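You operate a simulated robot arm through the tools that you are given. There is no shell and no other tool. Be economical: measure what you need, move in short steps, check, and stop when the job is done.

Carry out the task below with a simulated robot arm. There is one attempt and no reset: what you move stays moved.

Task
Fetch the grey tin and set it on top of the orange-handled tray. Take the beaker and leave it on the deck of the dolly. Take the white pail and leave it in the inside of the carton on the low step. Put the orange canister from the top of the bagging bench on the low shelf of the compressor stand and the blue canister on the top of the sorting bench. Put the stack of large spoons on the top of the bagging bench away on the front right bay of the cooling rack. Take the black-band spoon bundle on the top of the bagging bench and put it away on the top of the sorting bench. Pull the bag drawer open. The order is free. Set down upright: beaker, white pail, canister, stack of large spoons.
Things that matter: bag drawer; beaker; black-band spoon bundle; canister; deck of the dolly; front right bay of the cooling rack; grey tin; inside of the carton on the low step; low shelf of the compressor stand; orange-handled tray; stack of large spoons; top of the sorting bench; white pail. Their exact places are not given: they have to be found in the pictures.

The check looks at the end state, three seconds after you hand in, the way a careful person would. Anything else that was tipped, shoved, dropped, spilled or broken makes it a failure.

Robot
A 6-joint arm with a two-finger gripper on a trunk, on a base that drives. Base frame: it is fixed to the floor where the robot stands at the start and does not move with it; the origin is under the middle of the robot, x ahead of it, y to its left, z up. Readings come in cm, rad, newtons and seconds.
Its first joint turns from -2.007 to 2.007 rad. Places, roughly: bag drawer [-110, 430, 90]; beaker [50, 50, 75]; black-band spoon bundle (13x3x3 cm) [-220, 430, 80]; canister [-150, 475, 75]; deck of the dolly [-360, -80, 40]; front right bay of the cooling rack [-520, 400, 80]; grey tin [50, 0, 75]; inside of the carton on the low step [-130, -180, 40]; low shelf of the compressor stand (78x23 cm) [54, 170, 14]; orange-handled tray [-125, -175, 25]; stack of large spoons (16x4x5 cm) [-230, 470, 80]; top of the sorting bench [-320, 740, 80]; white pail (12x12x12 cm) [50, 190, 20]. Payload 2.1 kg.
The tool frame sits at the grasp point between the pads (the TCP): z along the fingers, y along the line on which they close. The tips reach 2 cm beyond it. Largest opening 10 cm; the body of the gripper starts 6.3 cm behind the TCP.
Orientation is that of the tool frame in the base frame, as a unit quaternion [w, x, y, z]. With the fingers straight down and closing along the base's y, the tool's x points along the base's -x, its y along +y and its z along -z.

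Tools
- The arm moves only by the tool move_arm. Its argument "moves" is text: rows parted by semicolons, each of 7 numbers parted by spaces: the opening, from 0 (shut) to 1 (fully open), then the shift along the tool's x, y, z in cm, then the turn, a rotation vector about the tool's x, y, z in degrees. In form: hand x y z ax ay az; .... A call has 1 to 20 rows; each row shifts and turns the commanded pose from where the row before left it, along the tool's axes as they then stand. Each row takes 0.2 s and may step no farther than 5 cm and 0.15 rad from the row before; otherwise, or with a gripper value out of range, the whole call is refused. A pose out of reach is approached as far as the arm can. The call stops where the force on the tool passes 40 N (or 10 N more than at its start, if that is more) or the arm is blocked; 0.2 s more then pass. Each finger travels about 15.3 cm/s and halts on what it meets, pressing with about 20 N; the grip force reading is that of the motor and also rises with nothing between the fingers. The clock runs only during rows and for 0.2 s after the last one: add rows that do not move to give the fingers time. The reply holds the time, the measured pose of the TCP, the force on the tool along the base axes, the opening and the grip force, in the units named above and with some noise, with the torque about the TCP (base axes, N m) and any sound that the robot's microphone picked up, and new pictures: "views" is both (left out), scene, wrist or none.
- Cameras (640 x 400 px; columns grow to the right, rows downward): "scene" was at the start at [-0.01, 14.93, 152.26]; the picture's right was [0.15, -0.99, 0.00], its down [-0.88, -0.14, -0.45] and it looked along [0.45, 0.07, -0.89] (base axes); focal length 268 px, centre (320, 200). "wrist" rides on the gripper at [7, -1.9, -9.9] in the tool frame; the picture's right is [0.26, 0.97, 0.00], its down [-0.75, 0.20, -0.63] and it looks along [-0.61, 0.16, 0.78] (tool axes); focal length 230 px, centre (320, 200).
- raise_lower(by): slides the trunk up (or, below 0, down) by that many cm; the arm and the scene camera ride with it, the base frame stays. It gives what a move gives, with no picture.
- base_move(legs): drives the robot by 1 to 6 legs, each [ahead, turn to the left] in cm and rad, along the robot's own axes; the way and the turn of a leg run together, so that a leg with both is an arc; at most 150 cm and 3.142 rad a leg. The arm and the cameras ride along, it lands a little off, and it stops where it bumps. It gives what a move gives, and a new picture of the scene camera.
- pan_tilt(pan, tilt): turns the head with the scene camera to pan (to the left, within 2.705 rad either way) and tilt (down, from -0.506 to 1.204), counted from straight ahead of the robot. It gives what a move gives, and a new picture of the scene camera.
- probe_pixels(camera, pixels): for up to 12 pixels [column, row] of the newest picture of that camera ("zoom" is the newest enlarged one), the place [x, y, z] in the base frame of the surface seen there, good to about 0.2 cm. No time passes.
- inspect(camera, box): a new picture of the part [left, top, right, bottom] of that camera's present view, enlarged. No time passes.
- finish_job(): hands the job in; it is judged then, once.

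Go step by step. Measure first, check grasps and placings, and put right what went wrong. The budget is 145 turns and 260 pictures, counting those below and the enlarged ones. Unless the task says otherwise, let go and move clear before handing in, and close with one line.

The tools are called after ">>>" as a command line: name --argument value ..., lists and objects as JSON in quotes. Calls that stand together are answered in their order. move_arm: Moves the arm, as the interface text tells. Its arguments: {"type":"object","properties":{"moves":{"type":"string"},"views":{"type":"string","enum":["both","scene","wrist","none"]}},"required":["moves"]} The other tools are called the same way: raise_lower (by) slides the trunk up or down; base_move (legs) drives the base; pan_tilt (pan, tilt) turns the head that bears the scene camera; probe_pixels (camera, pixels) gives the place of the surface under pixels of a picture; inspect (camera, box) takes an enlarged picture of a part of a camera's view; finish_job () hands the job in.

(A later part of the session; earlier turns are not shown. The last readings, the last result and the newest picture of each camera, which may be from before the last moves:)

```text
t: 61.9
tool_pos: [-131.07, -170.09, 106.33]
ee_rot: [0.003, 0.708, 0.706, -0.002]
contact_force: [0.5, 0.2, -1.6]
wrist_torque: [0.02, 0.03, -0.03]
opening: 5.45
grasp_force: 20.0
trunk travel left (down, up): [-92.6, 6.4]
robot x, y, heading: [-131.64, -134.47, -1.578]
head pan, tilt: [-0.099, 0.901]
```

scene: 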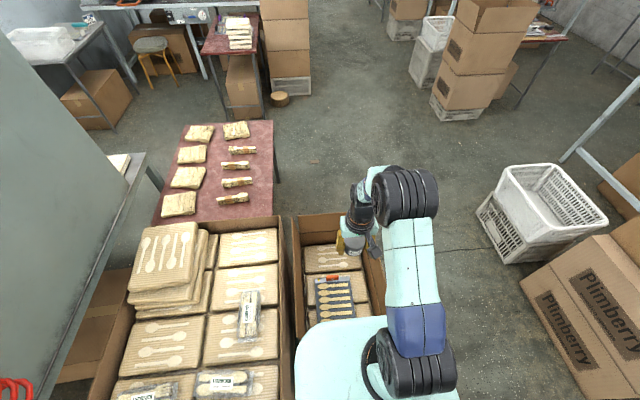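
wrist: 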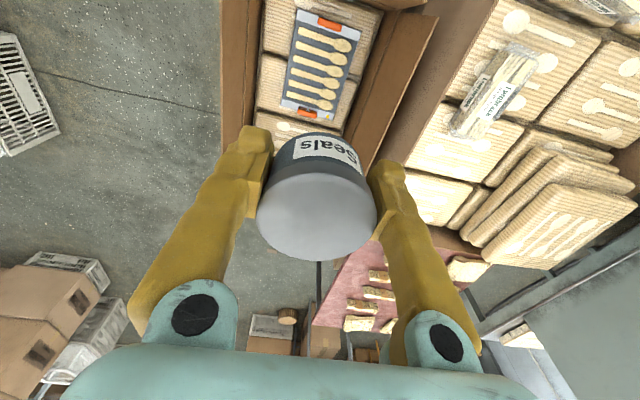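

>>> raise_lower --by -40

>>> raise_lower --by -10

>>> move_arm --moves "0.2 0 0 0 0 0 0" --views "both"

```text
t: 65.8
tool_pos: [-131.12, -170.13, 66.31]
ee_rot: [0.003, 0.708, 0.706, -0.002]
contact_force: [0.3, -0.1, 0.1]
wrist_torque: [-0.03, 0.01, -0.01]
opening: 5.49
grasp_force: 20.3
trunk travel left (down, up): [-52.6, 46.4]
robot x, y, heading: [-131.04, -134.35, -1.576]
head pan, tilt: [-0.099, 0.901]
```

```text
t: 67.1
tool_pos: [-131.04, -169.95, 56.38]
ee_rot: [0.002, 0.708, 0.706, -0.002]
contact_force: [-0.3, -0.4, -1.4]
wrist_torque: [-0.02, 0.0, -0.01]
opening: 5.46
grasp_force: 20.2
trunk travel left (down, up): [-42.6, 56.4]
robot x, y, heading: [-131.29, -134.09, -1.572]
head pan, tilt: [-0.099, 0.901]
```

```text
t: 67.5
tool_pos: [-130.96, -170.14, 56.42]
ee_rot: [0.003, 0.708, 0.706, -0.003]
contact_force: [0.0, 0.4, -0.2]
wrist_torque: [-0.03, 0.03, -0.01]
opening: 5.43
grasp_force: 20.1
trunk travel left (down, up): [-42.6, 56.4]
robot x, y, heading: [-131.14, -134.32, -1.575]
head pan, tilt: [-0.099, 0.901]
```

scene: 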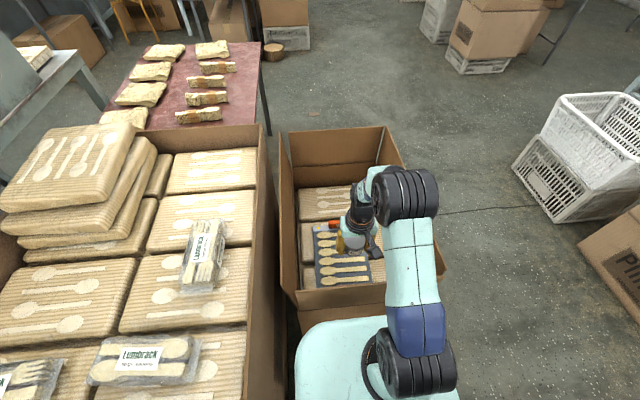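
wrist: 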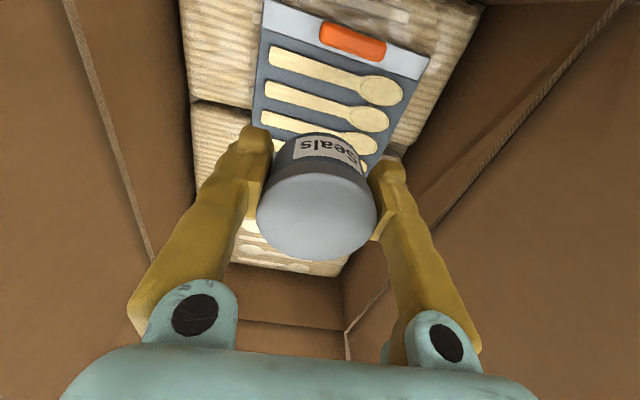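

Clear all round in both pictures. Lowering the rest.

>>> raise_lower --by -15.4

>>> move_arm --moves "0.2 0 0 0.3 0 0 0; 0.2 0 0 0.3 0 0 0" --views "wrist"

```text
t: 69.3
tool_pos: [-131.05, -170.11, 41.05]
ee_rot: [0.002, 0.709, 0.705, -0.003]
contact_force: [-1.0, 0.5, -0.1]
wrist_torque: [0.0, 0.0, 0.01]
opening: 5.48
grasp_force: 19.7
trunk travel left (down, up): [-27.2, 71.8]
robot x, y, heading: [-131.54, -134.05, -1.572]
head pan, tilt: [-0.099, 0.901]
```

```text
t: 69.9
tool_pos: [-130.95, -170.16, 40.38]
ee_rot: [0.003, 0.708, 0.706, -0.003]
contact_force: [-0.7, 0.2, -0.8]
wrist_torque: [0.0, -0.02, -0.01]
opening: 5.46
grasp_force: 19.7
trunk travel left (down, up): [-27.2, 71.8]
robot x, y, heading: [-131.27, -134.25, -1.577]
head pan, tilt: [-0.099, 0.901]
```

wrist: 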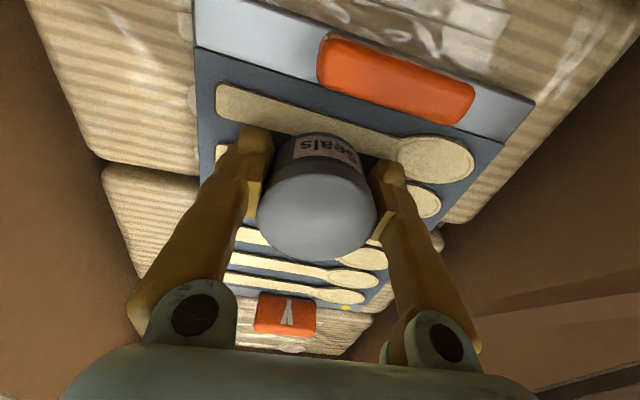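

>>> move_arm --moves "0.2 0 0 0.2 0 0 0; 0.2 0 0 0.2 0 0 0; 0.2 0 0 0 0 0 0" --views "none"

```text
t: 70.7
tool_pos: [-130.92, -170.08, 39.99]
ee_rot: [0.003, 0.709, 0.706, -0.003]
contact_force: [0.1, 0.7, -1.1]
wrist_torque: [0.02, -0.04, 0.0]
opening: 5.46
grasp_force: 19.6
trunk travel left (down, up): [-27.2, 71.8]
robot x, y, heading: [-131.43, -133.86, -1.58]
head pan, tilt: [-0.099, 0.901]
```

>>> move_arm --moves "0.2 0 0 0.2 0 0 0; 0.2 0 0 0 0 0 0" --views "wrist"

>>> inspect --camera "wrist" --box '[220, 100, 420, 280]'

```text
t: 71.3
tool_pos: [-130.88, -170.22, 39.76]
ee_rot: [0.004, 0.708, 0.706, -0.005]
contact_force: [1.2, -3.0, 16.2]
wrist_torque: [0.2, -0.01, -0.03]
opening: 5.46
grasp_force: 19.7
trunk travel left (down, up): [-27.2, 71.8]
robot x, y, heading: [-131.33, -134.12, -1.573]
head pan, tilt: [-0.099, 0.901]
```

wrist: 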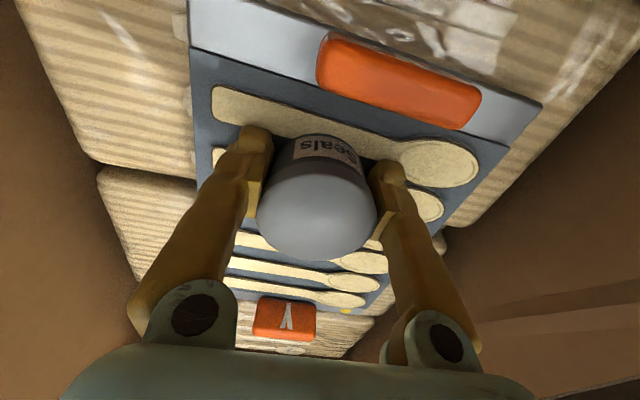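

```text
2.22 times, centred on (320, 190) of wrist
```

zoom: 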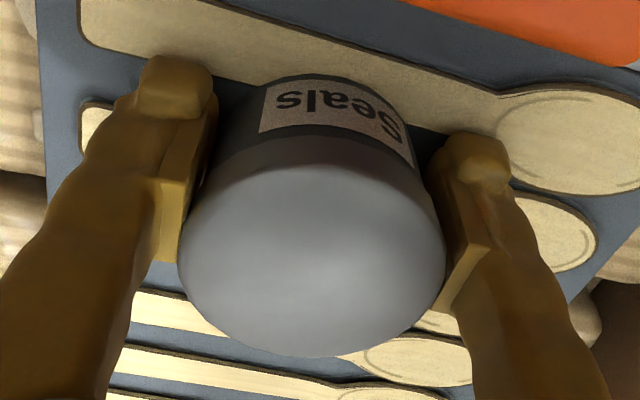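

Contact felt (16 N). Releasing and raising the trunk straight up.

>>> move_arm --moves "0.2 0 0 -0.1 0 0 0; 0.55 0 0 0 0 0 0; 0.75 0 0 0 0 0 0; 0.85 0 0 0 0 0 0; 0.85 0 0 -1 0 0 0;0.85 0 0 -3 0 0 0;0.85 0 0 -3 0 0 0" --views "wrist"

>>> raise_lower --by 40

>>> move_arm --moves "0.85 4 0 0 0 0 0;0.85 4 0 0 0 0 0;0.85 4 0 0 0 0 0" --views "both"

```text
t: 72.9
tool_pos: [-131.07, -170.19, 46.85]
ee_rot: [0.003, 0.709, 0.705, -0.003]
contact_force: [0.7, -0.1, 0.2]
wrist_torque: [0.01, -0.01, -0.01]
opening: 8.5
grasp_force: 0.0
trunk travel left (down, up): [-27.2, 71.8]
robot x, y, heading: [-131.17, -134.17, -1.574]
head pan, tilt: [-0.099, 0.901]
```

wrist: 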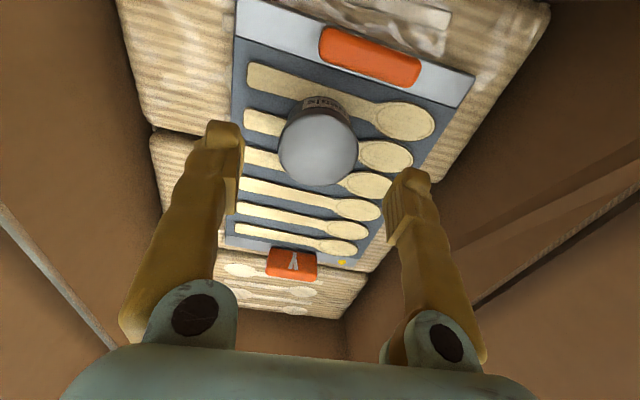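

```text
t: 76.7
tool_pos: [-131.04, -170.12, 86.74]
ee_rot: [0.003, 0.708, 0.706, -0.003]
contact_force: [-0.5, -0.2, -0.3]
wrist_torque: [0.0, -0.01, -0.03]
opening: 8.5
grasp_force: 0.1
trunk travel left (down, up): [-67.2, 31.8]
robot x, y, heading: [-131.59, -134.1, -1.57]
head pan, tilt: [-0.099, 0.901]
```

```text
t: 77.5
tool_pos: [-131.15, -158.09, 86.63]
ee_rot: [0.004, 0.708, 0.706, -0.004]
contact_force: [0.3, -0.4, -0.1]
wrist_torque: [-0.01, 0.0, 0.04]
opening: 8.49
grasp_force: 0.0
trunk travel left (down, up): [-67.2, 31.8]
robot x, y, heading: [-131.09, -133.91, -1.574]
head pan, tilt: [-0.099, 0.901]
```

scene: 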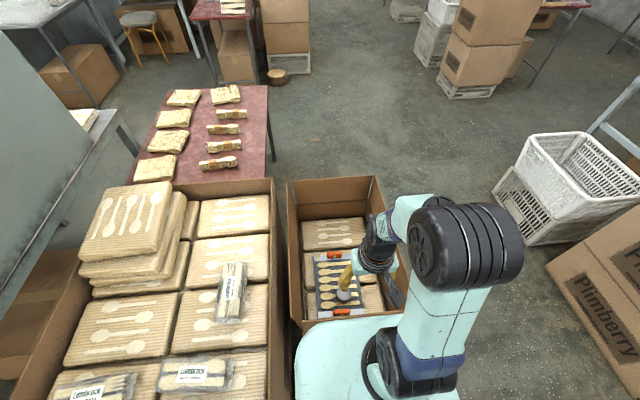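
wrist: 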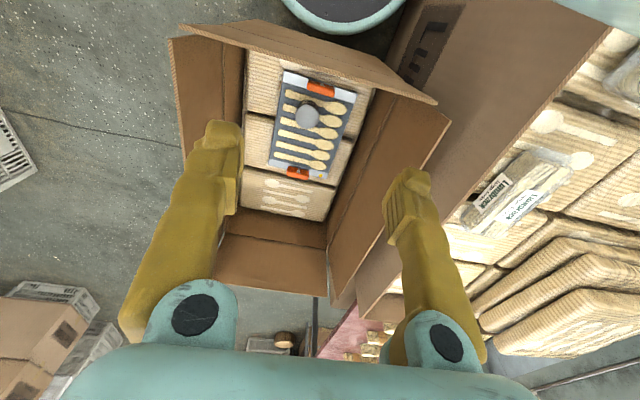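

The tin stands on the tray between the handles. Next the pail: back off and drive to about (5,185), then look at the low shelf.

>>> base_move --legs '[[-25, 0], [0, 2.711], [150, 0], [150, 0], [24, 0], [0, -1.138]]'

>>> pan_tilt --pan 0.0 --tilt 0.9

```text
t: 103.9
tool_pos: [21.67, 186.05, 86.67]
ee_rot: [0.003, -0.008, 1.0, 0.001]
contact_force: [-0.3, -0.1, -0.4]
wrist_torque: [0.0, -0.01, 0.01]
opening: 8.5
grasp_force: 0.0
trunk travel left (down, up): [-67.2, 31.8]
robot x, y, heading: [-2.58, 185.1, 0.016]
head pan, tilt: [-0.099, 0.901]
```

scene: 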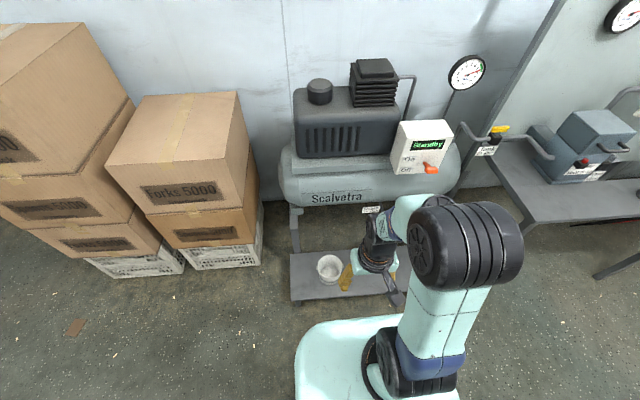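

```text
t: 104.6
tool_pos: [21.54, 186.11, 86.62]
ee_rot: [0.003, -0.008, 1.0, -0.001]
contact_force: [0.2, 0.9, 0.1]
wrist_torque: [0.0, 0.0, 0.02]
opening: 8.49
grasp_force: 0.0
trunk travel left (down, up): [-67.2, 31.8]
robot x, y, heading: [-2.31, 185.24, 0.015]
head pan, tilt: [0.0, 0.901]
```

scene: 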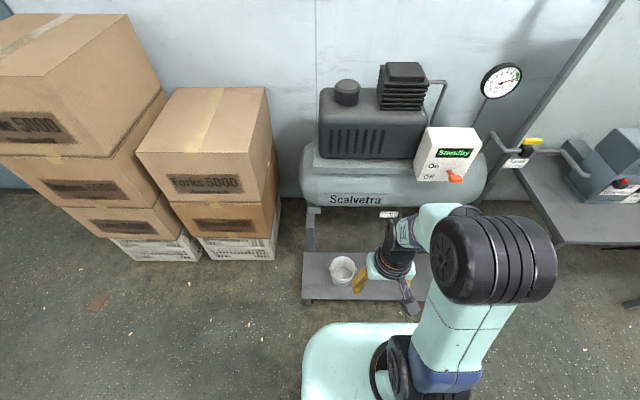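

The pail is at (342,270) on the low shelf, with the compressor tank behind. Zooming and probing.

>>> inspect --camera "scene" --box '[290, 190, 450, 310]'

>>> probe_pixels --camera "scene" --pixels '[[343, 256], [330, 268], [356, 268], [343, 279], [343, 268], [310, 302], [310, 252], [350, 200], [400, 295], [330, 190], [315, 290], [380, 300]]'

```text
3.33 times, centred on (370, 250) of scene
```

zoom: 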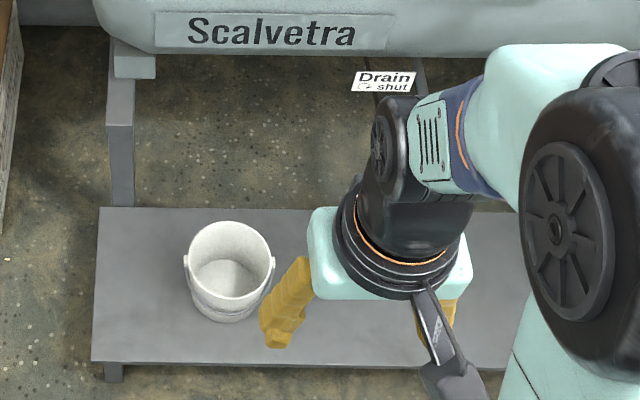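

```text
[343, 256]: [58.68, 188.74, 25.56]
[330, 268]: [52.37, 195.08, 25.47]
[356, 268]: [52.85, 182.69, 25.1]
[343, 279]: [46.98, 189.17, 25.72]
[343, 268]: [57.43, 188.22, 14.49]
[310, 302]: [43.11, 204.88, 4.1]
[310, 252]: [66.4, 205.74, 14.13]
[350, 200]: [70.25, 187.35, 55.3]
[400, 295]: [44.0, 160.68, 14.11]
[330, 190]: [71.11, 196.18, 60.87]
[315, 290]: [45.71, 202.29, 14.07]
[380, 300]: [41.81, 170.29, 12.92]
```

The pail centre is (52.8,189), rim radius ~6.3, rim z 25.6; it's wider than the gripper so I must pinch its wall. I'll lower for a close look at the bail.

>>> raise_lower --by -40

>>> move_arm --moves "0.85 0 1.5 0 0 0 0;0.85 0 1.5 0 0 0 0" --views "wrist"

>>> inspect --camera "wrist" --box '[220, 100, 420, 250]'

```text
t: 108.4
tool_pos: [21.61, 186.04, 46.75]
ee_rot: [0.003, -0.008, 1.0, 0.0]
contact_force: [0.4, -0.4, 0.2]
wrist_torque: [0.01, 0.0, -0.01]
opening: 8.51
grasp_force: 0.2
trunk travel left (down, up): [-27.2, 71.8]
robot x, y, heading: [-2.42, 185.51, 0.014]
head pan, tilt: [0.0, 0.901]
```

```text
t: 109.0
tool_pos: [21.54, 188.98, 46.68]
ee_rot: [0.005, -0.008, 1.0, 0.0]
contact_force: [0.5, -0.2, -0.2]
wrist_torque: [0.04, -0.01, -0.01]
opening: 8.51
grasp_force: 0.0
trunk travel left (down, up): [-27.2, 71.8]
robot x, y, heading: [-2.23, 185.39, 0.014]
head pan, tilt: [0.0, 0.901]
```

wrist: 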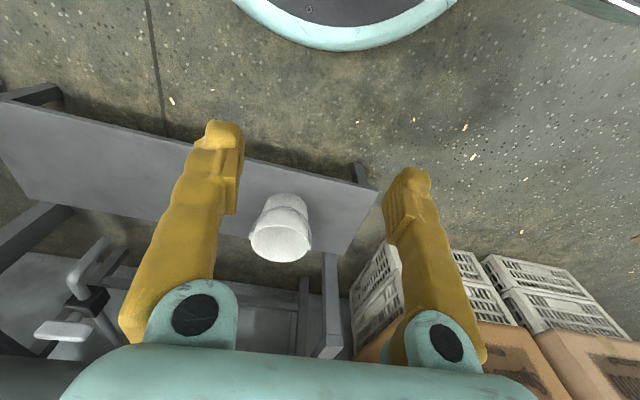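

```text
2.67 times, centred on (320, 175) of wrist
```

zoom: 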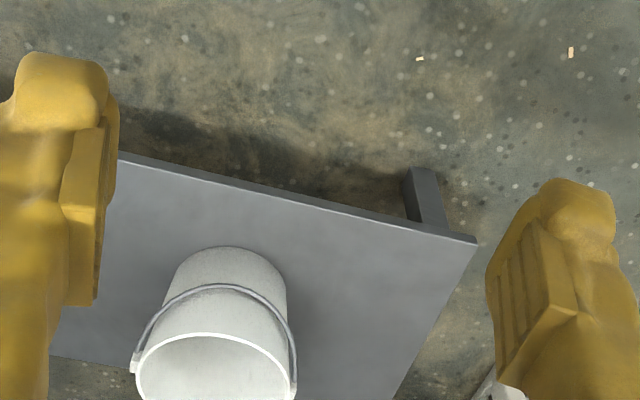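

The bail hangs on the front wall ~3 cm under the rim, so I'll pinch the far wall instead. Probing the taper first.

>>> probe_pixels --camera "zoom" --pixels '[[228, 250], [228, 270], [225, 320], [218, 337], [180, 262], [277, 275], [145, 345], [288, 360], [210, 370]]'

>>> probe_pixels --camera "wrist" --pixels '[[280, 258], [256, 240], [307, 245], [280, 262], [280, 250], [75, 305], [90, 250]]'

```text
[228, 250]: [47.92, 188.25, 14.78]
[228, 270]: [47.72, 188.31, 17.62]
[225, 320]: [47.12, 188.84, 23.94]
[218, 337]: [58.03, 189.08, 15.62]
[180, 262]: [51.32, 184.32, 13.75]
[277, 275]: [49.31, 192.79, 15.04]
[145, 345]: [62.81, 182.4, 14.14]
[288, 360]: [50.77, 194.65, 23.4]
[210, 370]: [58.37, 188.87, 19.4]
```

```text
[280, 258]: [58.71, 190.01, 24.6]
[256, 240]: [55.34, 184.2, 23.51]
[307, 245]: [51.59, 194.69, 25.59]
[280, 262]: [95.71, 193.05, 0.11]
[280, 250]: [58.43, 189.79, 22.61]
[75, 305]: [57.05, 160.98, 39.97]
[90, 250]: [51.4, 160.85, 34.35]
```

Wall slopes ~4.7°. I'll turn the hand 90° so it closes along x, tilt it to match the wall, and drive forward 20 cm.

>>> move_arm --moves "1 0 0 0 0 0 8.2;1 0 0 0 0 0 8.2;1 0 0 0 0 0 8.2;1 0 0 0 0 0 8.2;1 0 0 0 0 0 8.2;1 0 0 0 0 0 8.2;1 0 0 0 0 0 8.2;1 0 0 0 0 0 8.2;1 0 0 0 0 0 8.2;1 0 0 0 0 0 8.2;1 0 0 0 0 0 8;1 0 0 0 4.7 0 0" --views "none"

>>> base_move --legs '[[20.2, -0.015]]'

```text
t: 111.6
tool_pos: [21.55, 188.98, 46.6]
ee_rot: [-0.026, 0.702, 0.711, -0.027]
contact_force: [0.7, 0.1, -0.4]
wrist_torque: [-0.03, -0.01, 0.0]
opening: 10.02
grasp_force: 0.1
trunk travel left (down, up): [-27.2, 71.8]
robot x, y, heading: [-2.42, 185.35, 0.015]
head pan, tilt: [0.0, 0.901]
```

```text
t: 113.2
tool_pos: [41.71, 188.92, 46.54]
ee_rot: [-0.027, 0.706, 0.707, -0.026]
contact_force: [0.2, 0.4, -0.4]
wrist_torque: [0.0, -0.02, -0.02]
opening: 9.98
grasp_force: 0.0
trunk travel left (down, up): [-27.2, 71.8]
robot x, y, heading: [17.05, 185.61, 0.0]
head pan, tilt: [0.0, 0.901]
```

scene: 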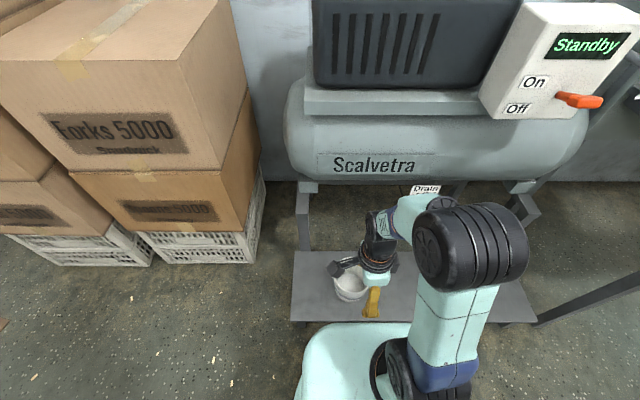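

>>> base_move --legs '[[1.6, 0]]'

>>> move_arm --moves "1 0 0 -2.7 0 0 0;1 0 4 -0.3 0 0 0;1 0 4 -0.3 0 0 0;1 0 4 -0.3 0 0 0;1 0 3.6 -0.3 0 0 0; 1 0 0 0 0 0 0" --views "wrist"

```text
t: 114.0
tool_pos: [43.29, 188.89, 46.67]
ee_rot: [-0.026, 0.706, 0.707, -0.027]
contact_force: [-0.1, -0.4, -0.5]
wrist_torque: [-0.01, 0.03, -0.02]
opening: 10.0
grasp_force: 0.1
trunk travel left (down, up): [-27.2, 71.8]
robot x, y, heading: [19.23, 185.6, -0.0]
head pan, tilt: [0.0, 0.901]
```

scene: 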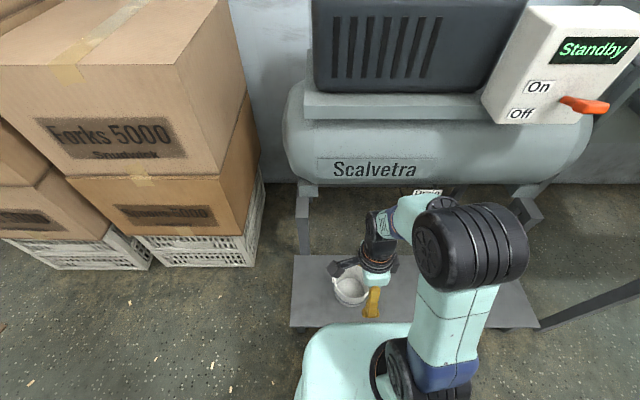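

```text
t: 115.4
tool_pos: [59.25, 188.99, 49.2]
ee_rot: [-0.027, 0.706, 0.707, -0.026]
contact_force: [-0.5, 0.2, 0.1]
wrist_torque: [0.04, -0.02, -0.02]
opening: 9.99
grasp_force: 0.1
trunk travel left (down, up): [-27.2, 71.8]
robot x, y, heading: [19.62, 185.58, -0.0]
head pan, tilt: [0.0, 0.901]
```

wrist: 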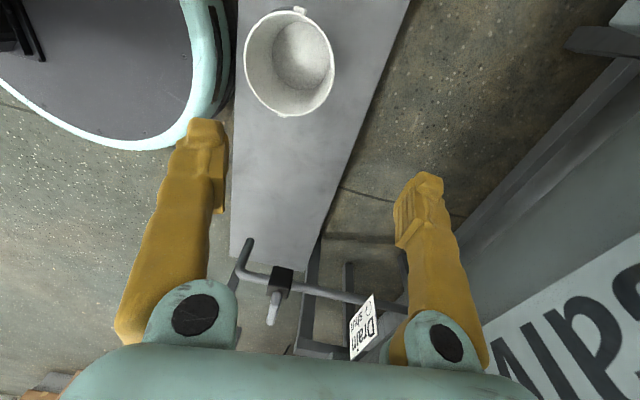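

>>> probe_pixels --camera "wrist" --pixels '[[328, 72], [334, 62], [246, 50], [278, 114], [300, 12], [325, 80]]'

>>> raise_lower --by -20

>>> move_arm --moves "1 0 0 0 0 0 0" --views "wrist"

```text
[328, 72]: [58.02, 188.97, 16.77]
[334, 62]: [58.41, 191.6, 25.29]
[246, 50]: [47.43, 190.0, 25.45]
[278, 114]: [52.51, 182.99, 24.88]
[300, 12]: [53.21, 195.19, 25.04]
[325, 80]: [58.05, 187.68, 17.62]
```

```text
t: 117.5
tool_pos: [59.16, 188.89, 29.3]
ee_rot: [-0.026, 0.706, 0.707, -0.026]
contact_force: [0.4, 0.6, 0.2]
wrist_torque: [-0.01, 0.02, -0.02]
opening: 9.99
grasp_force: 0.0
trunk travel left (down, up): [-7.2, 91.8]
robot x, y, heading: [19.12, 185.22, 0.005]
head pan, tilt: [0.0, 0.901]
```

```text
t: 117.9
tool_pos: [59.18, 188.94, 29.26]
ee_rot: [-0.027, 0.707, 0.707, -0.026]
contact_force: [0.8, -0.5, 0.4]
wrist_torque: [0.0, 0.01, 0.02]
opening: 10.0
grasp_force: 0.1
trunk travel left (down, up): [-7.2, 91.8]
robot x, y, heading: [19.25, 185.7, 0.008]
head pan, tilt: [0.0, 0.901]
```

wrist: 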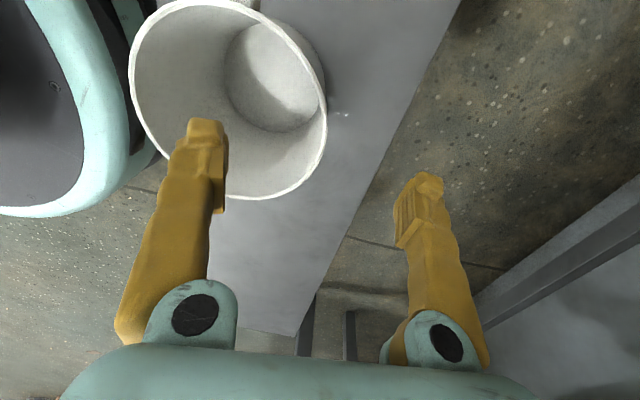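

>>> raise_lower --by -7.2

>>> move_arm --moves "1 0 -0.35 0.3 0 0 0;0.5 0 0 0 0 0 0;0.3 0 0 0 0 0 0;0.15 0 0 0 0 0 0;0 0 0 0 0 0 0;0 0 0 0 0 0 0;0 0 0 0 0 0 0" --views "wrist"

```text
t: 119.0
tool_pos: [59.2, 188.84, 22.02]
ee_rot: [-0.026, 0.706, 0.707, -0.027]
contact_force: [-0.9, 0.2, 1.0]
wrist_torque: [0.03, 0.01, -0.02]
opening: 10.01
grasp_force: 0.1
trunk travel left (down, up): [0.0, 99.0]
robot x, y, heading: [19.2, 185.18, 0.003]
head pan, tilt: [0.0, 0.901]
```

```text
t: 120.6
tool_pos: [58.75, 188.81, 21.89]
ee_rot: [-0.026, 0.706, 0.707, -0.026]
contact_force: [0.4, -0.1, 0.8]
wrist_torque: [-0.01, 0.0, -0.01]
opening: 0.64
grasp_force: 20.3
trunk travel left (down, up): [0.0, 99.0]
robot x, y, heading: [19.37, 185.54, 0.002]
head pan, tilt: [0.0, 0.901]
```

wrist: 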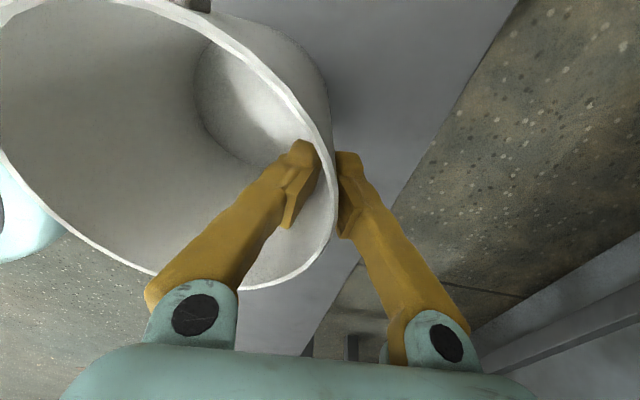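

Wall gripped (opening 0.64 cm, 20 N). Lifting the trunk a little to test.

>>> raise_lower --by 6

>>> move_arm --moves "0 0 0 0 0 0 0" --views "both"

```text
t: 121.6
tool_pos: [58.78, 188.86, 27.85]
ee_rot: [-0.026, 0.706, 0.707, -0.026]
contact_force: [-0.2, -0.7, -1.3]
wrist_torque: [0.01, -0.04, 0.03]
opening: 0.61
grasp_force: 19.9
trunk travel left (down, up): [-6.0, 93.0]
robot x, y, heading: [19.42, 185.72, 0.001]
head pan, tilt: [0.0, 0.901]
```

```text
t: 122.0
tool_pos: [58.8, 188.91, 27.8]
ee_rot: [-0.026, 0.706, 0.707, -0.027]
contact_force: [0.0, 0.5, -0.3]
wrist_torque: [0.0, -0.08, 0.02]
opening: 0.59
grasp_force: 19.5
trunk travel left (down, up): [-6.0, 93.0]
robot x, y, heading: [19.15, 185.61, 0.004]
head pan, tilt: [0.0, 0.901]
```

scene: 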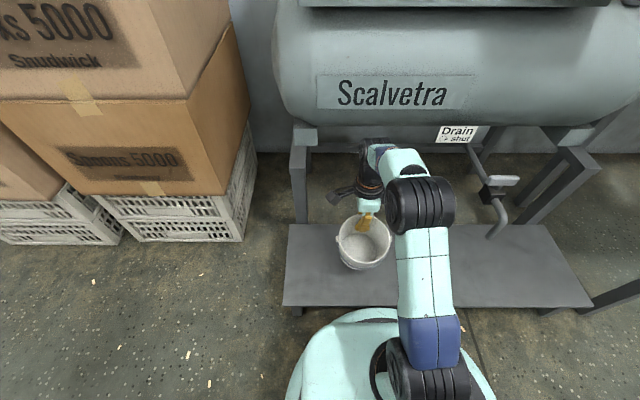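
wrist: 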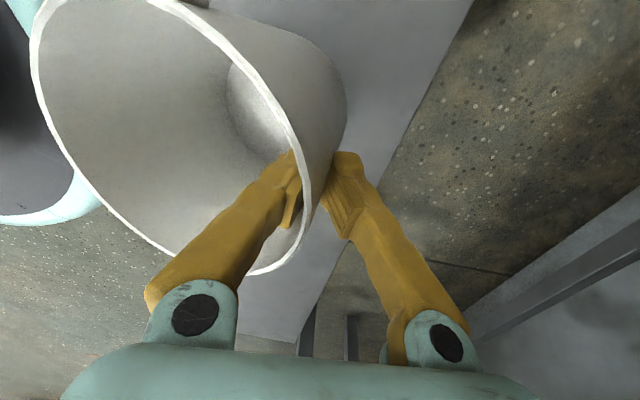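

The pail lifted but seems tilted. I'll probe the rim to see by how much.

>>> probe_pixels --camera "scene" --pixels '[[340, 245], [388, 232], [360, 264], [365, 262], [350, 222], [378, 218]]'

>>> inspect --camera "scene" --box '[310, 190, 420, 290]'

```text
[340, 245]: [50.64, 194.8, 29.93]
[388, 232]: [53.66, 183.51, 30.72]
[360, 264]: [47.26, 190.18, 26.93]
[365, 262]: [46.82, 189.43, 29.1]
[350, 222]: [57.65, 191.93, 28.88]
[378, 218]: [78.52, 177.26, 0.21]
```

```text
4.00 times, centred on (365, 240) of scene
```

zoom: 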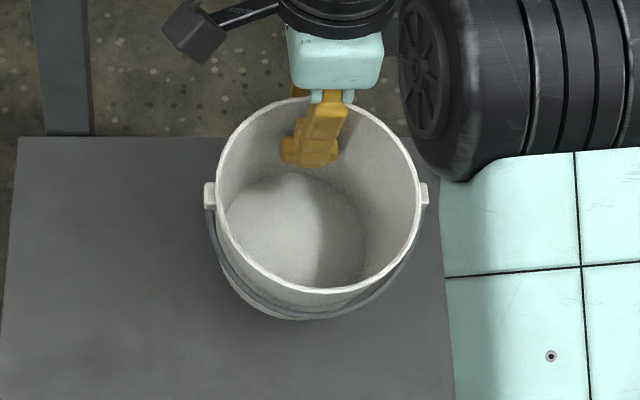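

The front sags ~11°, which is fine for carrying; I'll level it before placing. Raise, back off and drive to the lane on the −x side of the carton.

>>> raise_lower --by 40

>>> raise_lower --by 30

>>> base_move --legs '[[-35, 0], [0, -2.065], [120, 0], [120, 0], [95, 0], [0, 0.494]]'

>>> pan_tilt --pan 0.0 --tilt 0.9

```text
t: 125.9
tool_pos: [58.79, 188.97, 67.77]
ee_rot: [-0.026, 0.707, 0.707, -0.027]
contact_force: [-0.5, -0.2, -2.0]
wrist_torque: [-0.05, -0.08, -0.02]
opening: 0.57
grasp_force: 20.4
trunk travel left (down, up): [-46.0, 53.0]
robot x, y, heading: [19.24, 185.68, -0.002]
head pan, tilt: [0.0, 0.901]
```

```text
t: 128.9
tool_pos: [58.85, 188.92, 97.83]
ee_rot: [-0.027, 0.706, 0.707, -0.026]
contact_force: [0.0, 0.8, -1.6]
wrist_torque: [0.0, -0.03, -0.04]
opening: 0.61
grasp_force: 19.9
trunk travel left (down, up): [-76.0, 23.0]
robot x, y, heading: [19.35, 185.71, 0.005]
head pan, tilt: [0.0, 0.901]
```

```text
t: 153.3
tool_pos: [-168.3, -150.2, 97.83]
ee_rot: [-0.038, 0.999, 0.001, 0.0]
contact_force: [0.4, 0.2, -2.0]
wrist_torque: [-0.05, -0.01, 0.0]
opening: 0.6
grasp_force: 19.9
trunk travel left (down, up): [-76.0, 23.0]
robot x, y, heading: [-171.47, -110.84, -1.567]
head pan, tilt: [0.0, 0.901]
```

scene: 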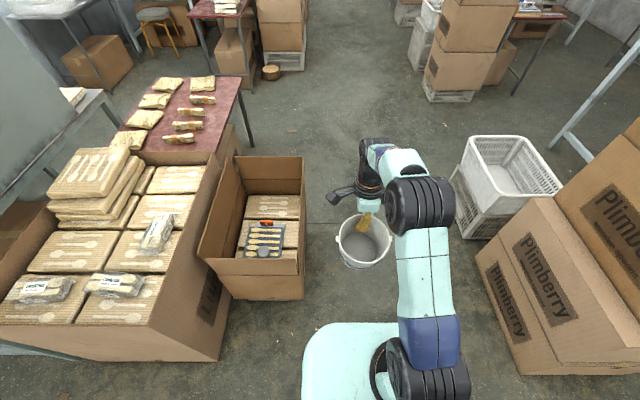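

```text
t: 153.9
tool_pos: [-168.2, -150.19, 97.8]
ee_rot: [-0.037, 0.999, 0.0, 0.0]
contact_force: [-0.4, -0.4, -1.8]
wrist_torque: [-0.09, 0.01, 0.01]
opening: 0.59
grasp_force: 20.1
trunk travel left (down, up): [-76.0, 23.0]
robot x, y, heading: [-171.3, -110.6, -1.569]
head pan, tilt: [0.0, 0.901]
```

scene: 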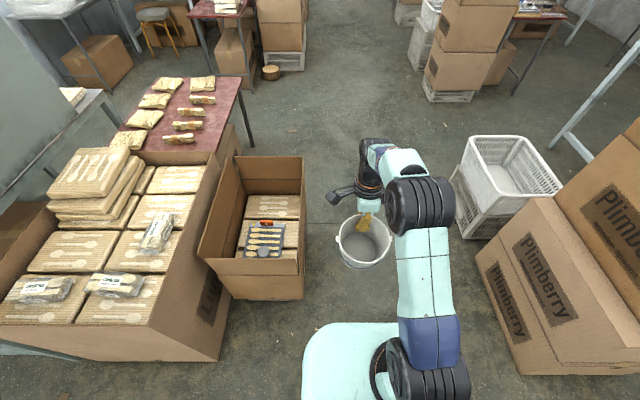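

The lane is clear. I'll probe crate/box and carton-side limits.

>>> probe_pixels --camera "scene" --pixels '[[303, 262], [304, 160], [303, 295], [462, 238], [452, 190], [478, 262], [515, 370], [235, 160], [275, 205], [290, 245], [205, 258], [303, 230]]'

```text
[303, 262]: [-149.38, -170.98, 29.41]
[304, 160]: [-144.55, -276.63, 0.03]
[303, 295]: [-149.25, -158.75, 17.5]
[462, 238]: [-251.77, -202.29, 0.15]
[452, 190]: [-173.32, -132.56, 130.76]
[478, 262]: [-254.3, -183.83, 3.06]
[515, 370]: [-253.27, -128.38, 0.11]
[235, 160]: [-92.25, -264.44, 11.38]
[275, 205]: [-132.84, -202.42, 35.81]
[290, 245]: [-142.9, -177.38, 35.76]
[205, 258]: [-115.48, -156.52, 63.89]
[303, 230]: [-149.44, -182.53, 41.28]
```

>>> base_move --legs '[[0, -0.03], [94.3, 0], [0, 1.599]]'

>>> pan_tilt --pan 0.0 --tilt 1.0

```text
t: 163.1
tool_pos: [-134.53, -201.07, 97.79]
ee_rot: [-0.026, 0.706, 0.707, -0.026]
contact_force: [-0.1, -0.5, -1.5]
wrist_torque: [-0.01, -0.08, -0.02]
opening: 0.61
grasp_force: 20.4
trunk travel left (down, up): [-76.0, 23.0]
robot x, y, heading: [-174.51, -204.75, 0.001]
head pan, tilt: [0.0, 0.901]
```

scene: 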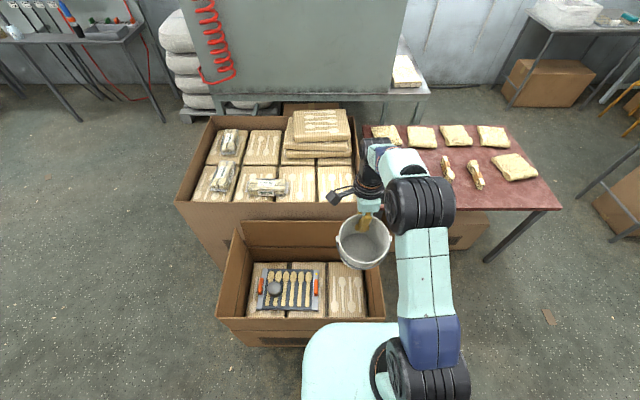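

```text
t: 163.8
tool_pos: [-134.66, -201.11, 97.78]
ee_rot: [-0.026, 0.706, 0.707, -0.027]
contact_force: [0.2, -0.3, -1.7]
wrist_torque: [-0.01, -0.06, 0.04]
opening: 0.63
grasp_force: 20.3
trunk travel left (down, up): [-76.0, 23.0]
robot x, y, heading: [-174.02, -204.48, 0.001]
head pan, tilt: [0.0, 1.0]
```

scene: 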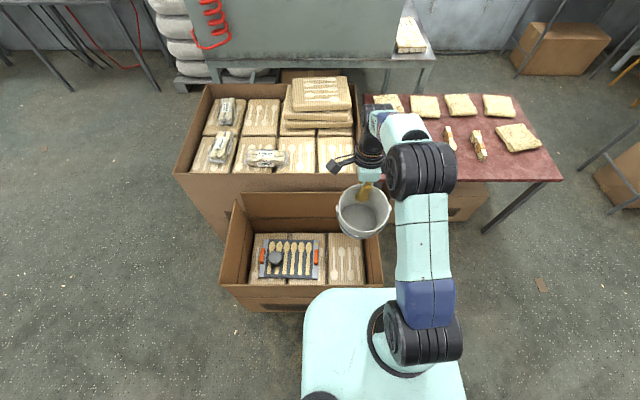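

Pail hovers over the free end of the carton. I'll go 2.2 cm closer, level by 5°, and start lowering.

>>> base_move --legs '[[2.0, 0]]'

>>> move_arm --moves "0 0 0 0 5 0 0; 0 0 0 0 0 0 0" --views "none"

>>> raise_lower --by -38

>>> move_arm --moves "0 0 0 0 0 0 0" --views "both"

```text
t: 164.5
tool_pos: [-133.0, -201.1, 97.83]
ee_rot: [-0.026, 0.706, 0.707, -0.025]
contact_force: [0.3, 0.4, -1.4]
wrist_torque: [0.02, -0.08, -0.02]
opening: 0.59
grasp_force: 19.5
trunk travel left (down, up): [-76.0, 23.0]
robot x, y, heading: [-172.16, -204.53, -0.001]
head pan, tilt: [0.0, 1.0]
```

scene: 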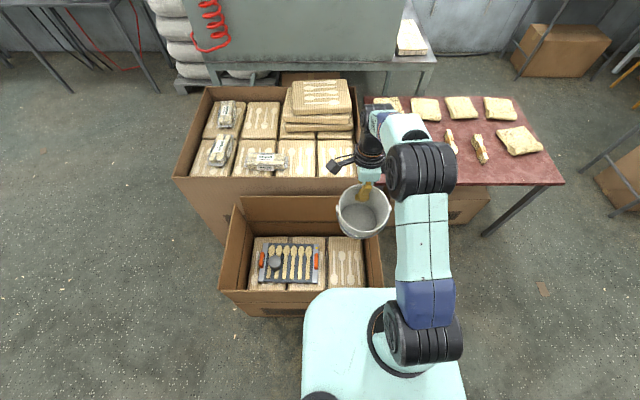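

```text
t: 165.1
tool_pos: [-132.64, -201.15, 97.89]
ee_rot: [-0.058, 0.705, 0.704, -0.057]
contact_force: [0.6, 0.2, -1.9]
wrist_torque: [0.0, -0.11, -0.01]
opening: 0.58
grasp_force: 20.0
trunk travel left (down, up): [-76.0, 23.0]
robot x, y, heading: [-171.84, -204.44, 0.0]
head pan, tilt: [0.0, 1.0]
```

```text
t: 168.8
tool_pos: [-132.72, -201.07, 59.79]
ee_rot: [-0.057, 0.705, 0.704, -0.057]
contact_force: [0.0, -0.2, -1.9]
wrist_torque: [-0.01, -0.09, 0.01]
opening: 0.61
grasp_force: 19.7
trunk travel left (down, up): [-38.0, 61.0]
robot x, y, heading: [-172.39, -204.39, 0.005]
head pan, tilt: [0.0, 1.0]
```

```text
t: 169.2
tool_pos: [-132.63, -201.15, 59.84]
ee_rot: [-0.057, 0.705, 0.705, -0.057]
contact_force: [-0.4, 0.2, -0.7]
wrist_torque: [-0.01, -0.07, 0.01]
opening: 0.6
grasp_force: 20.0
trunk travel left (down, up): [-38.0, 61.0]
robot x, y, heading: [-172.13, -204.44, -0.001]
head pan, tilt: [0.0, 1.0]
```

scene: 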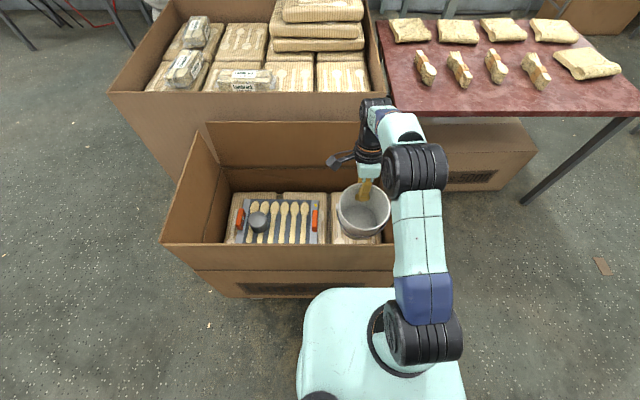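
wrist: 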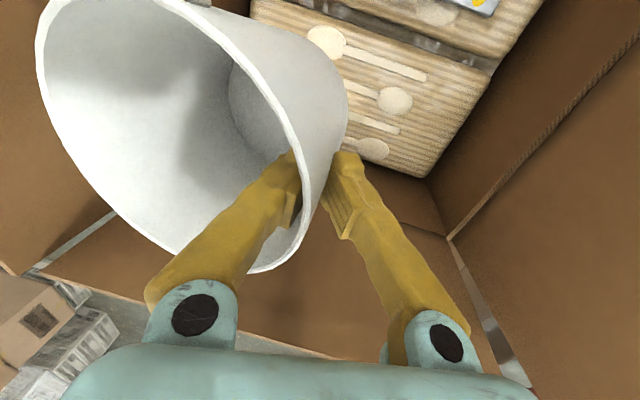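

Clear; I'll shift 1 cm toward the middle and lower on.

>>> move_arm --moves "0 1 0 0 0 0 0; 0 0 0 0 0 0 0" --views "none"

>>> raise_lower --by -13

>>> move_arm --moves "0 0 0 0 0 0 0" --views "both"

```text
t: 169.8
tool_pos: [-132.71, -200.13, 59.7]
ee_rot: [-0.057, 0.705, 0.705, -0.057]
contact_force: [-1.3, -0.5, -1.2]
wrist_torque: [0.01, -0.08, 0.01]
opening: 0.63
grasp_force: 20.2
trunk travel left (down, up): [-38.0, 61.0]
robot x, y, heading: [-172.21, -204.53, 0.001]
head pan, tilt: [0.0, 1.0]
```

```text
t: 171.4
tool_pos: [-132.65, -200.14, 46.75]
ee_rot: [-0.057, 0.706, 0.704, -0.058]
contact_force: [-0.3, -0.4, -0.8]
wrist_torque: [0.01, -0.09, -0.02]
opening: 0.63
grasp_force: 20.4
trunk travel left (down, up): [-25.0, 74.0]
robot x, y, heading: [-172.55, -204.5, -0.0]
head pan, tilt: [0.0, 1.0]
```

```text
t: 171.8
tool_pos: [-132.66, -200.08, 46.78]
ee_rot: [-0.057, 0.705, 0.705, -0.058]
contact_force: [0.2, 0.4, -2.0]
wrist_torque: [-0.06, -0.04, -0.01]
opening: 0.62
grasp_force: 20.5
trunk travel left (down, up): [-25.0, 74.0]
robot x, y, heading: [-172.4, -204.09, -0.003]
head pan, tilt: [0.0, 1.0]
```

scene: 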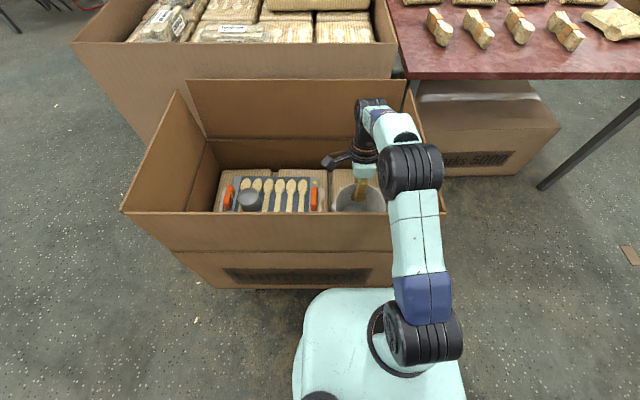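
wrist: 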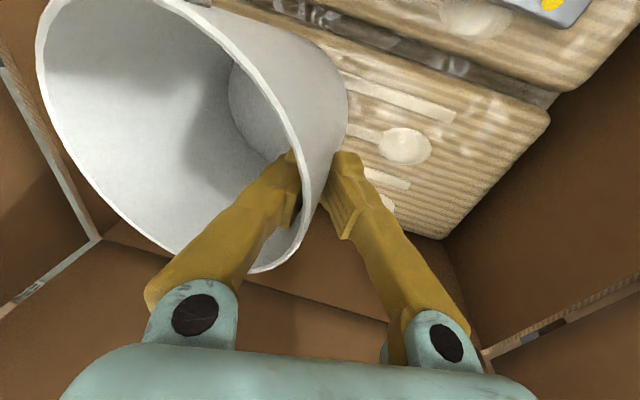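

>>> move_arm --moves "0 0 0 0.5 0 0 0;0 0 0 0.5 0 0 0;0 0 0 0.5 0 0 0;0 0 0 0 0 0 0" --views "none"

>>> move_arm --moves "0 0 0 0.4 0 0 0;0 0 0 0.4 0 0 0;0 0 0 0 0 0 0" --views "wrist"

```text
t: 172.8
tool_pos: [-132.93, -200.01, 45.24]
ee_rot: [-0.057, 0.705, 0.705, -0.058]
contact_force: [0.2, 0.7, -0.7]
wrist_torque: [0.02, -0.05, 0.0]
opening: 0.62
grasp_force: 19.8
trunk travel left (down, up): [-25.0, 74.0]
robot x, y, heading: [-172.36, -204.45, 0.004]
head pan, tilt: [0.0, 1.0]
```

```text
t: 173.6
tool_pos: [-133.05, -200.12, 44.54]
ee_rot: [-0.058, 0.704, 0.705, -0.057]
contact_force: [1.1, 0.5, -1.3]
wrist_torque: [-0.03, -0.03, 0.01]
opening: 0.58
grasp_force: 20.2
trunk travel left (down, up): [-25.0, 74.0]
robot x, y, heading: [-172.26, -204.1, -0.002]
head pan, tilt: [0.0, 1.0]
```

wrist: 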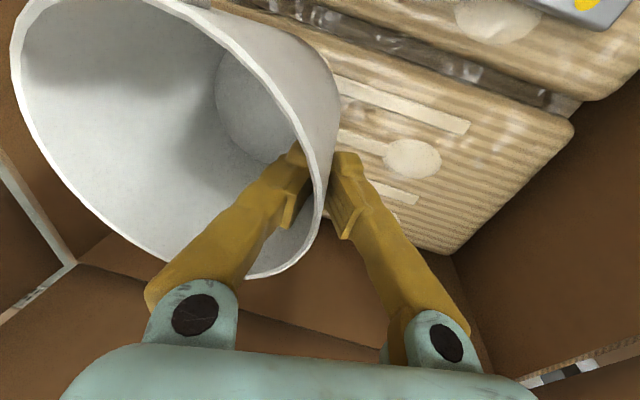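

The pail is touching and straightening in the grip. A bit further down.

>>> move_arm --moves "0 0 0 0.4 0 0 0;0 0 0 0.3 0 0 0;0 0 0 0 0 0 0" --views "wrist"

```text
t: 174.4
tool_pos: [-133.01, -200.11, 44.07]
ee_rot: [-0.055, 0.705, 0.705, -0.055]
contact_force: [6.2, -0.4, 16.9]
wrist_torque: [0.32, -0.09, -0.05]
opening: 0.62
grasp_force: 20.5
trunk travel left (down, up): [-25.0, 74.0]
robot x, y, heading: [-172.21, -204.36, -0.0]
head pan, tilt: [0.0, 1.0]
```

wrist: 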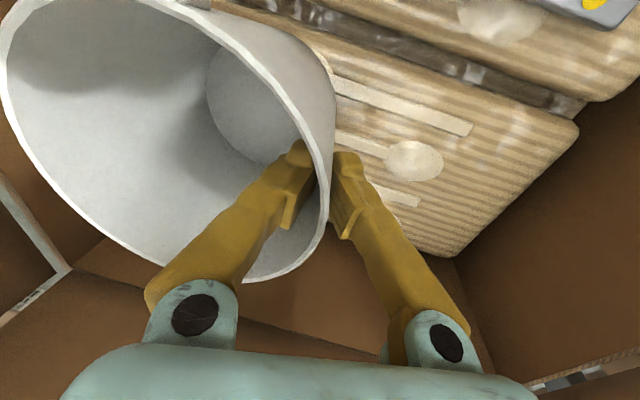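

>>> move_arm --moves "0 0 0 -0.2 0 0 0;0.2 0 0 0 0 0 0;0.35 0 0 0 0 0 0;0.4 0 0 0 0 0 0;0.4 0 0 -2 0 0 0;0.4 0 0 -3 0 0 0;0.4 0 0 -3 0 0 0" --views "wrist"

>>> raise_lower --by 40

>>> pan_tilt --pan 0.0 --tilt 1.0

```text
t: 176.0
tool_pos: [-131.89, -200.11, 52.12]
ee_rot: [-0.057, 0.705, 0.705, -0.058]
contact_force: [-0.5, -0.1, 0.8]
wrist_torque: [0.0, 0.03, 0.01]
opening: 4.02
grasp_force: 0.0
trunk travel left (down, up): [-25.0, 74.0]
robot x, y, heading: [-172.06, -204.49, -0.001]
head pan, tilt: [0.0, 1.0]
```

wrist: 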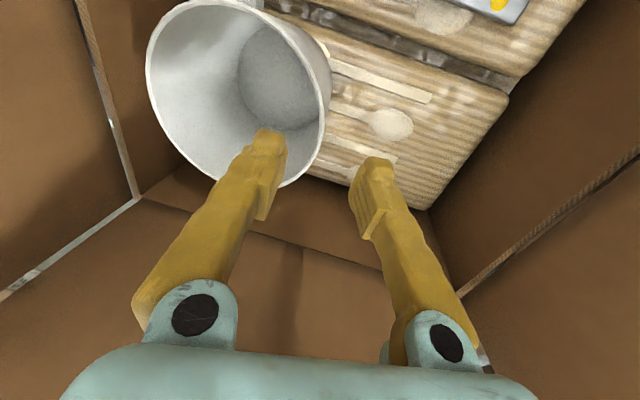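

```text
t: 179.8
tool_pos: [-131.73, -200.16, 92.04]
ee_rot: [-0.057, 0.705, 0.705, -0.057]
contact_force: [0.7, -0.5, -0.6]
wrist_torque: [0.0, -0.01, 0.02]
opening: 4.01
grasp_force: 0.0
trunk travel left (down, up): [-65.0, 34.0]
robot x, y, heading: [-172.2, -204.15, 0.001]
head pan, tilt: [0.0, 1.0]
```

```text
t: 180.4
tool_pos: [-131.9, -200.17, 92.14]
ee_rot: [-0.057, 0.705, 0.705, -0.057]
contact_force: [-0.9, 0.1, 0.3]
wrist_torque: [-0.02, 0.0, -0.01]
opening: 4.01
grasp_force: 0.0
trunk travel left (down, up): [-65.0, 34.0]
robot x, y, heading: [-172.29, -204.36, 0.001]
head pan, tilt: [0.0, 1.0]
```

scene: 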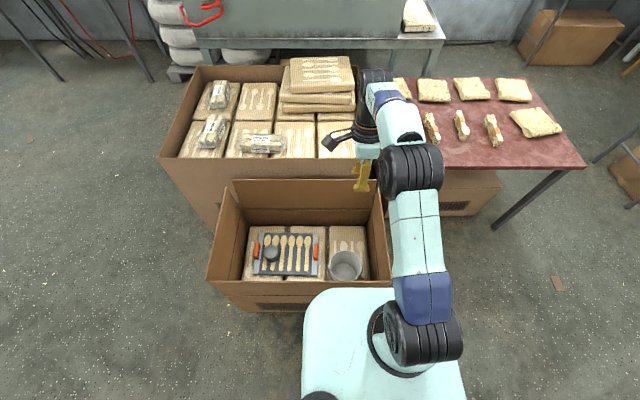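

The pail stands upright in the carton at (347,265). I'll verify its rim, restore the hand orientation, and drive back to the bench for the beaker.

>>> probe_pixels --camera "scene" --pixels '[[330, 262], [361, 262], [346, 250], [346, 277]]'

>>> move_arm --moves "0.4 0 0 0 -5 0 0;0.4 0 0 0 -4.7 0 0;1 0 -4 0 0 0 -8.2;1 0 0 0 0 0 -8.2;1 0 0 0 0 0 -8.2;1 0 0 0 0 0 -8.2;1 0 0 0 0 0 -8.2;1 0 0 0 0 0 -8.2;1 0 0 0 0 0 -8.2;1 0 0 0 0 0 -8.2;1 0 0 0 0 0 -8.2;1 0 0 0 0 0 -8.2;1 0 0 0 0 0 -8;1 4 0 0 0 0 0;1 4 0 0 0 0 0;1 0 -2 0 0 0 0" --views "none"

>>> base_move --legs '[[-10, 0], [0, 1.571], [110, 0], [0, -0.806], [145, 0], [63, -0.765]]'

```text
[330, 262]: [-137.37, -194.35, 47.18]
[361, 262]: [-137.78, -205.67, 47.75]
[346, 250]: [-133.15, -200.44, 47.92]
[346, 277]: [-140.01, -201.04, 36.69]
```

```text
t: 183.8
tool_pos: [-143.73, -202.17, 91.99]
ee_rot: [0.003, -0.001, 1.0, 0.0]
contact_force: [0.2, 0.8, 0.1]
wrist_torque: [0.02, -0.01, 0.03]
opening: 10.01
grasp_force: 0.2
trunk travel left (down, up): [-65.0, 34.0]
robot x, y, heading: [-171.93, -204.14, -0.003]
head pan, tilt: [0.0, 1.0]
```

```text
t: 206.1
tool_pos: [7.54, 31.68, 91.91]
ee_rot: [0.004, 0.001, 1.0, 0.0]
contact_force: [0.3, 0.7, -0.1]
wrist_torque: [0.0, 0.0, 0.01]
opening: 10.01
grasp_force: 0.0
trunk travel left (down, up): [-65.0, 34.0]
robot x, y, heading: [-20.97, 29.46, 0.003]
head pan, tilt: [0.0, 1.0]
```

scene: 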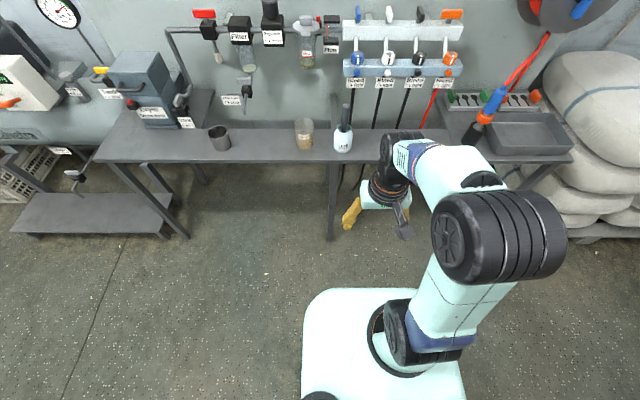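

Robot is at (−21,29); the beaker is at pixel (304,132). I'll sidestep to y≈48 and probe the beaker.

>>> base_move --legs '[[0, 0.95], [23, 0], [0, -0.953], [10, 0]]'

>>> inspect --camera "scene" --box '[240, 50, 440, 210]'

```text
t: 213.4
tool_pos: [30.76, 50.58, 91.89]
ee_rot: [0.003, -0.003, 1.0, -0.001]
contact_force: [0.1, 0.1, 0.2]
wrist_torque: [-0.01, 0.02, 0.02]
opening: 9.99
grasp_force: 0.0
trunk travel left (down, up): [-65.0, 34.0]
robot x, y, heading: [2.16, 48.17, 0.007]
head pan, tilt: [0.0, 1.0]
```

scene: 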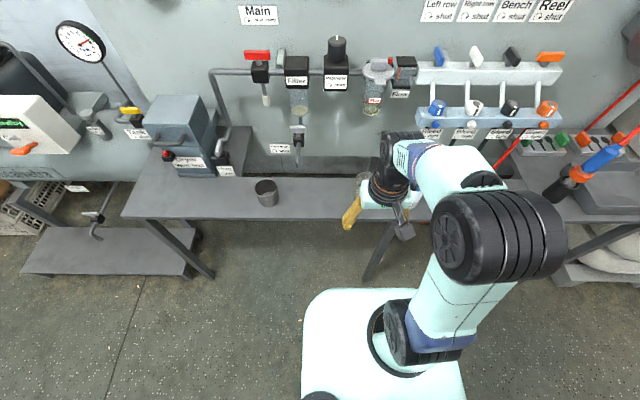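

```text
2.50 times, centred on (340, 130) of scene
```

zoom: 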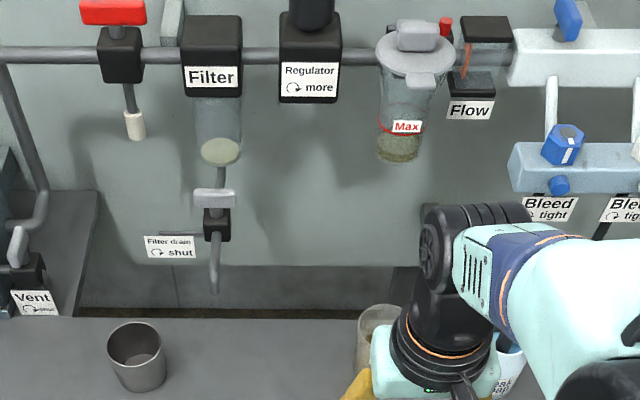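

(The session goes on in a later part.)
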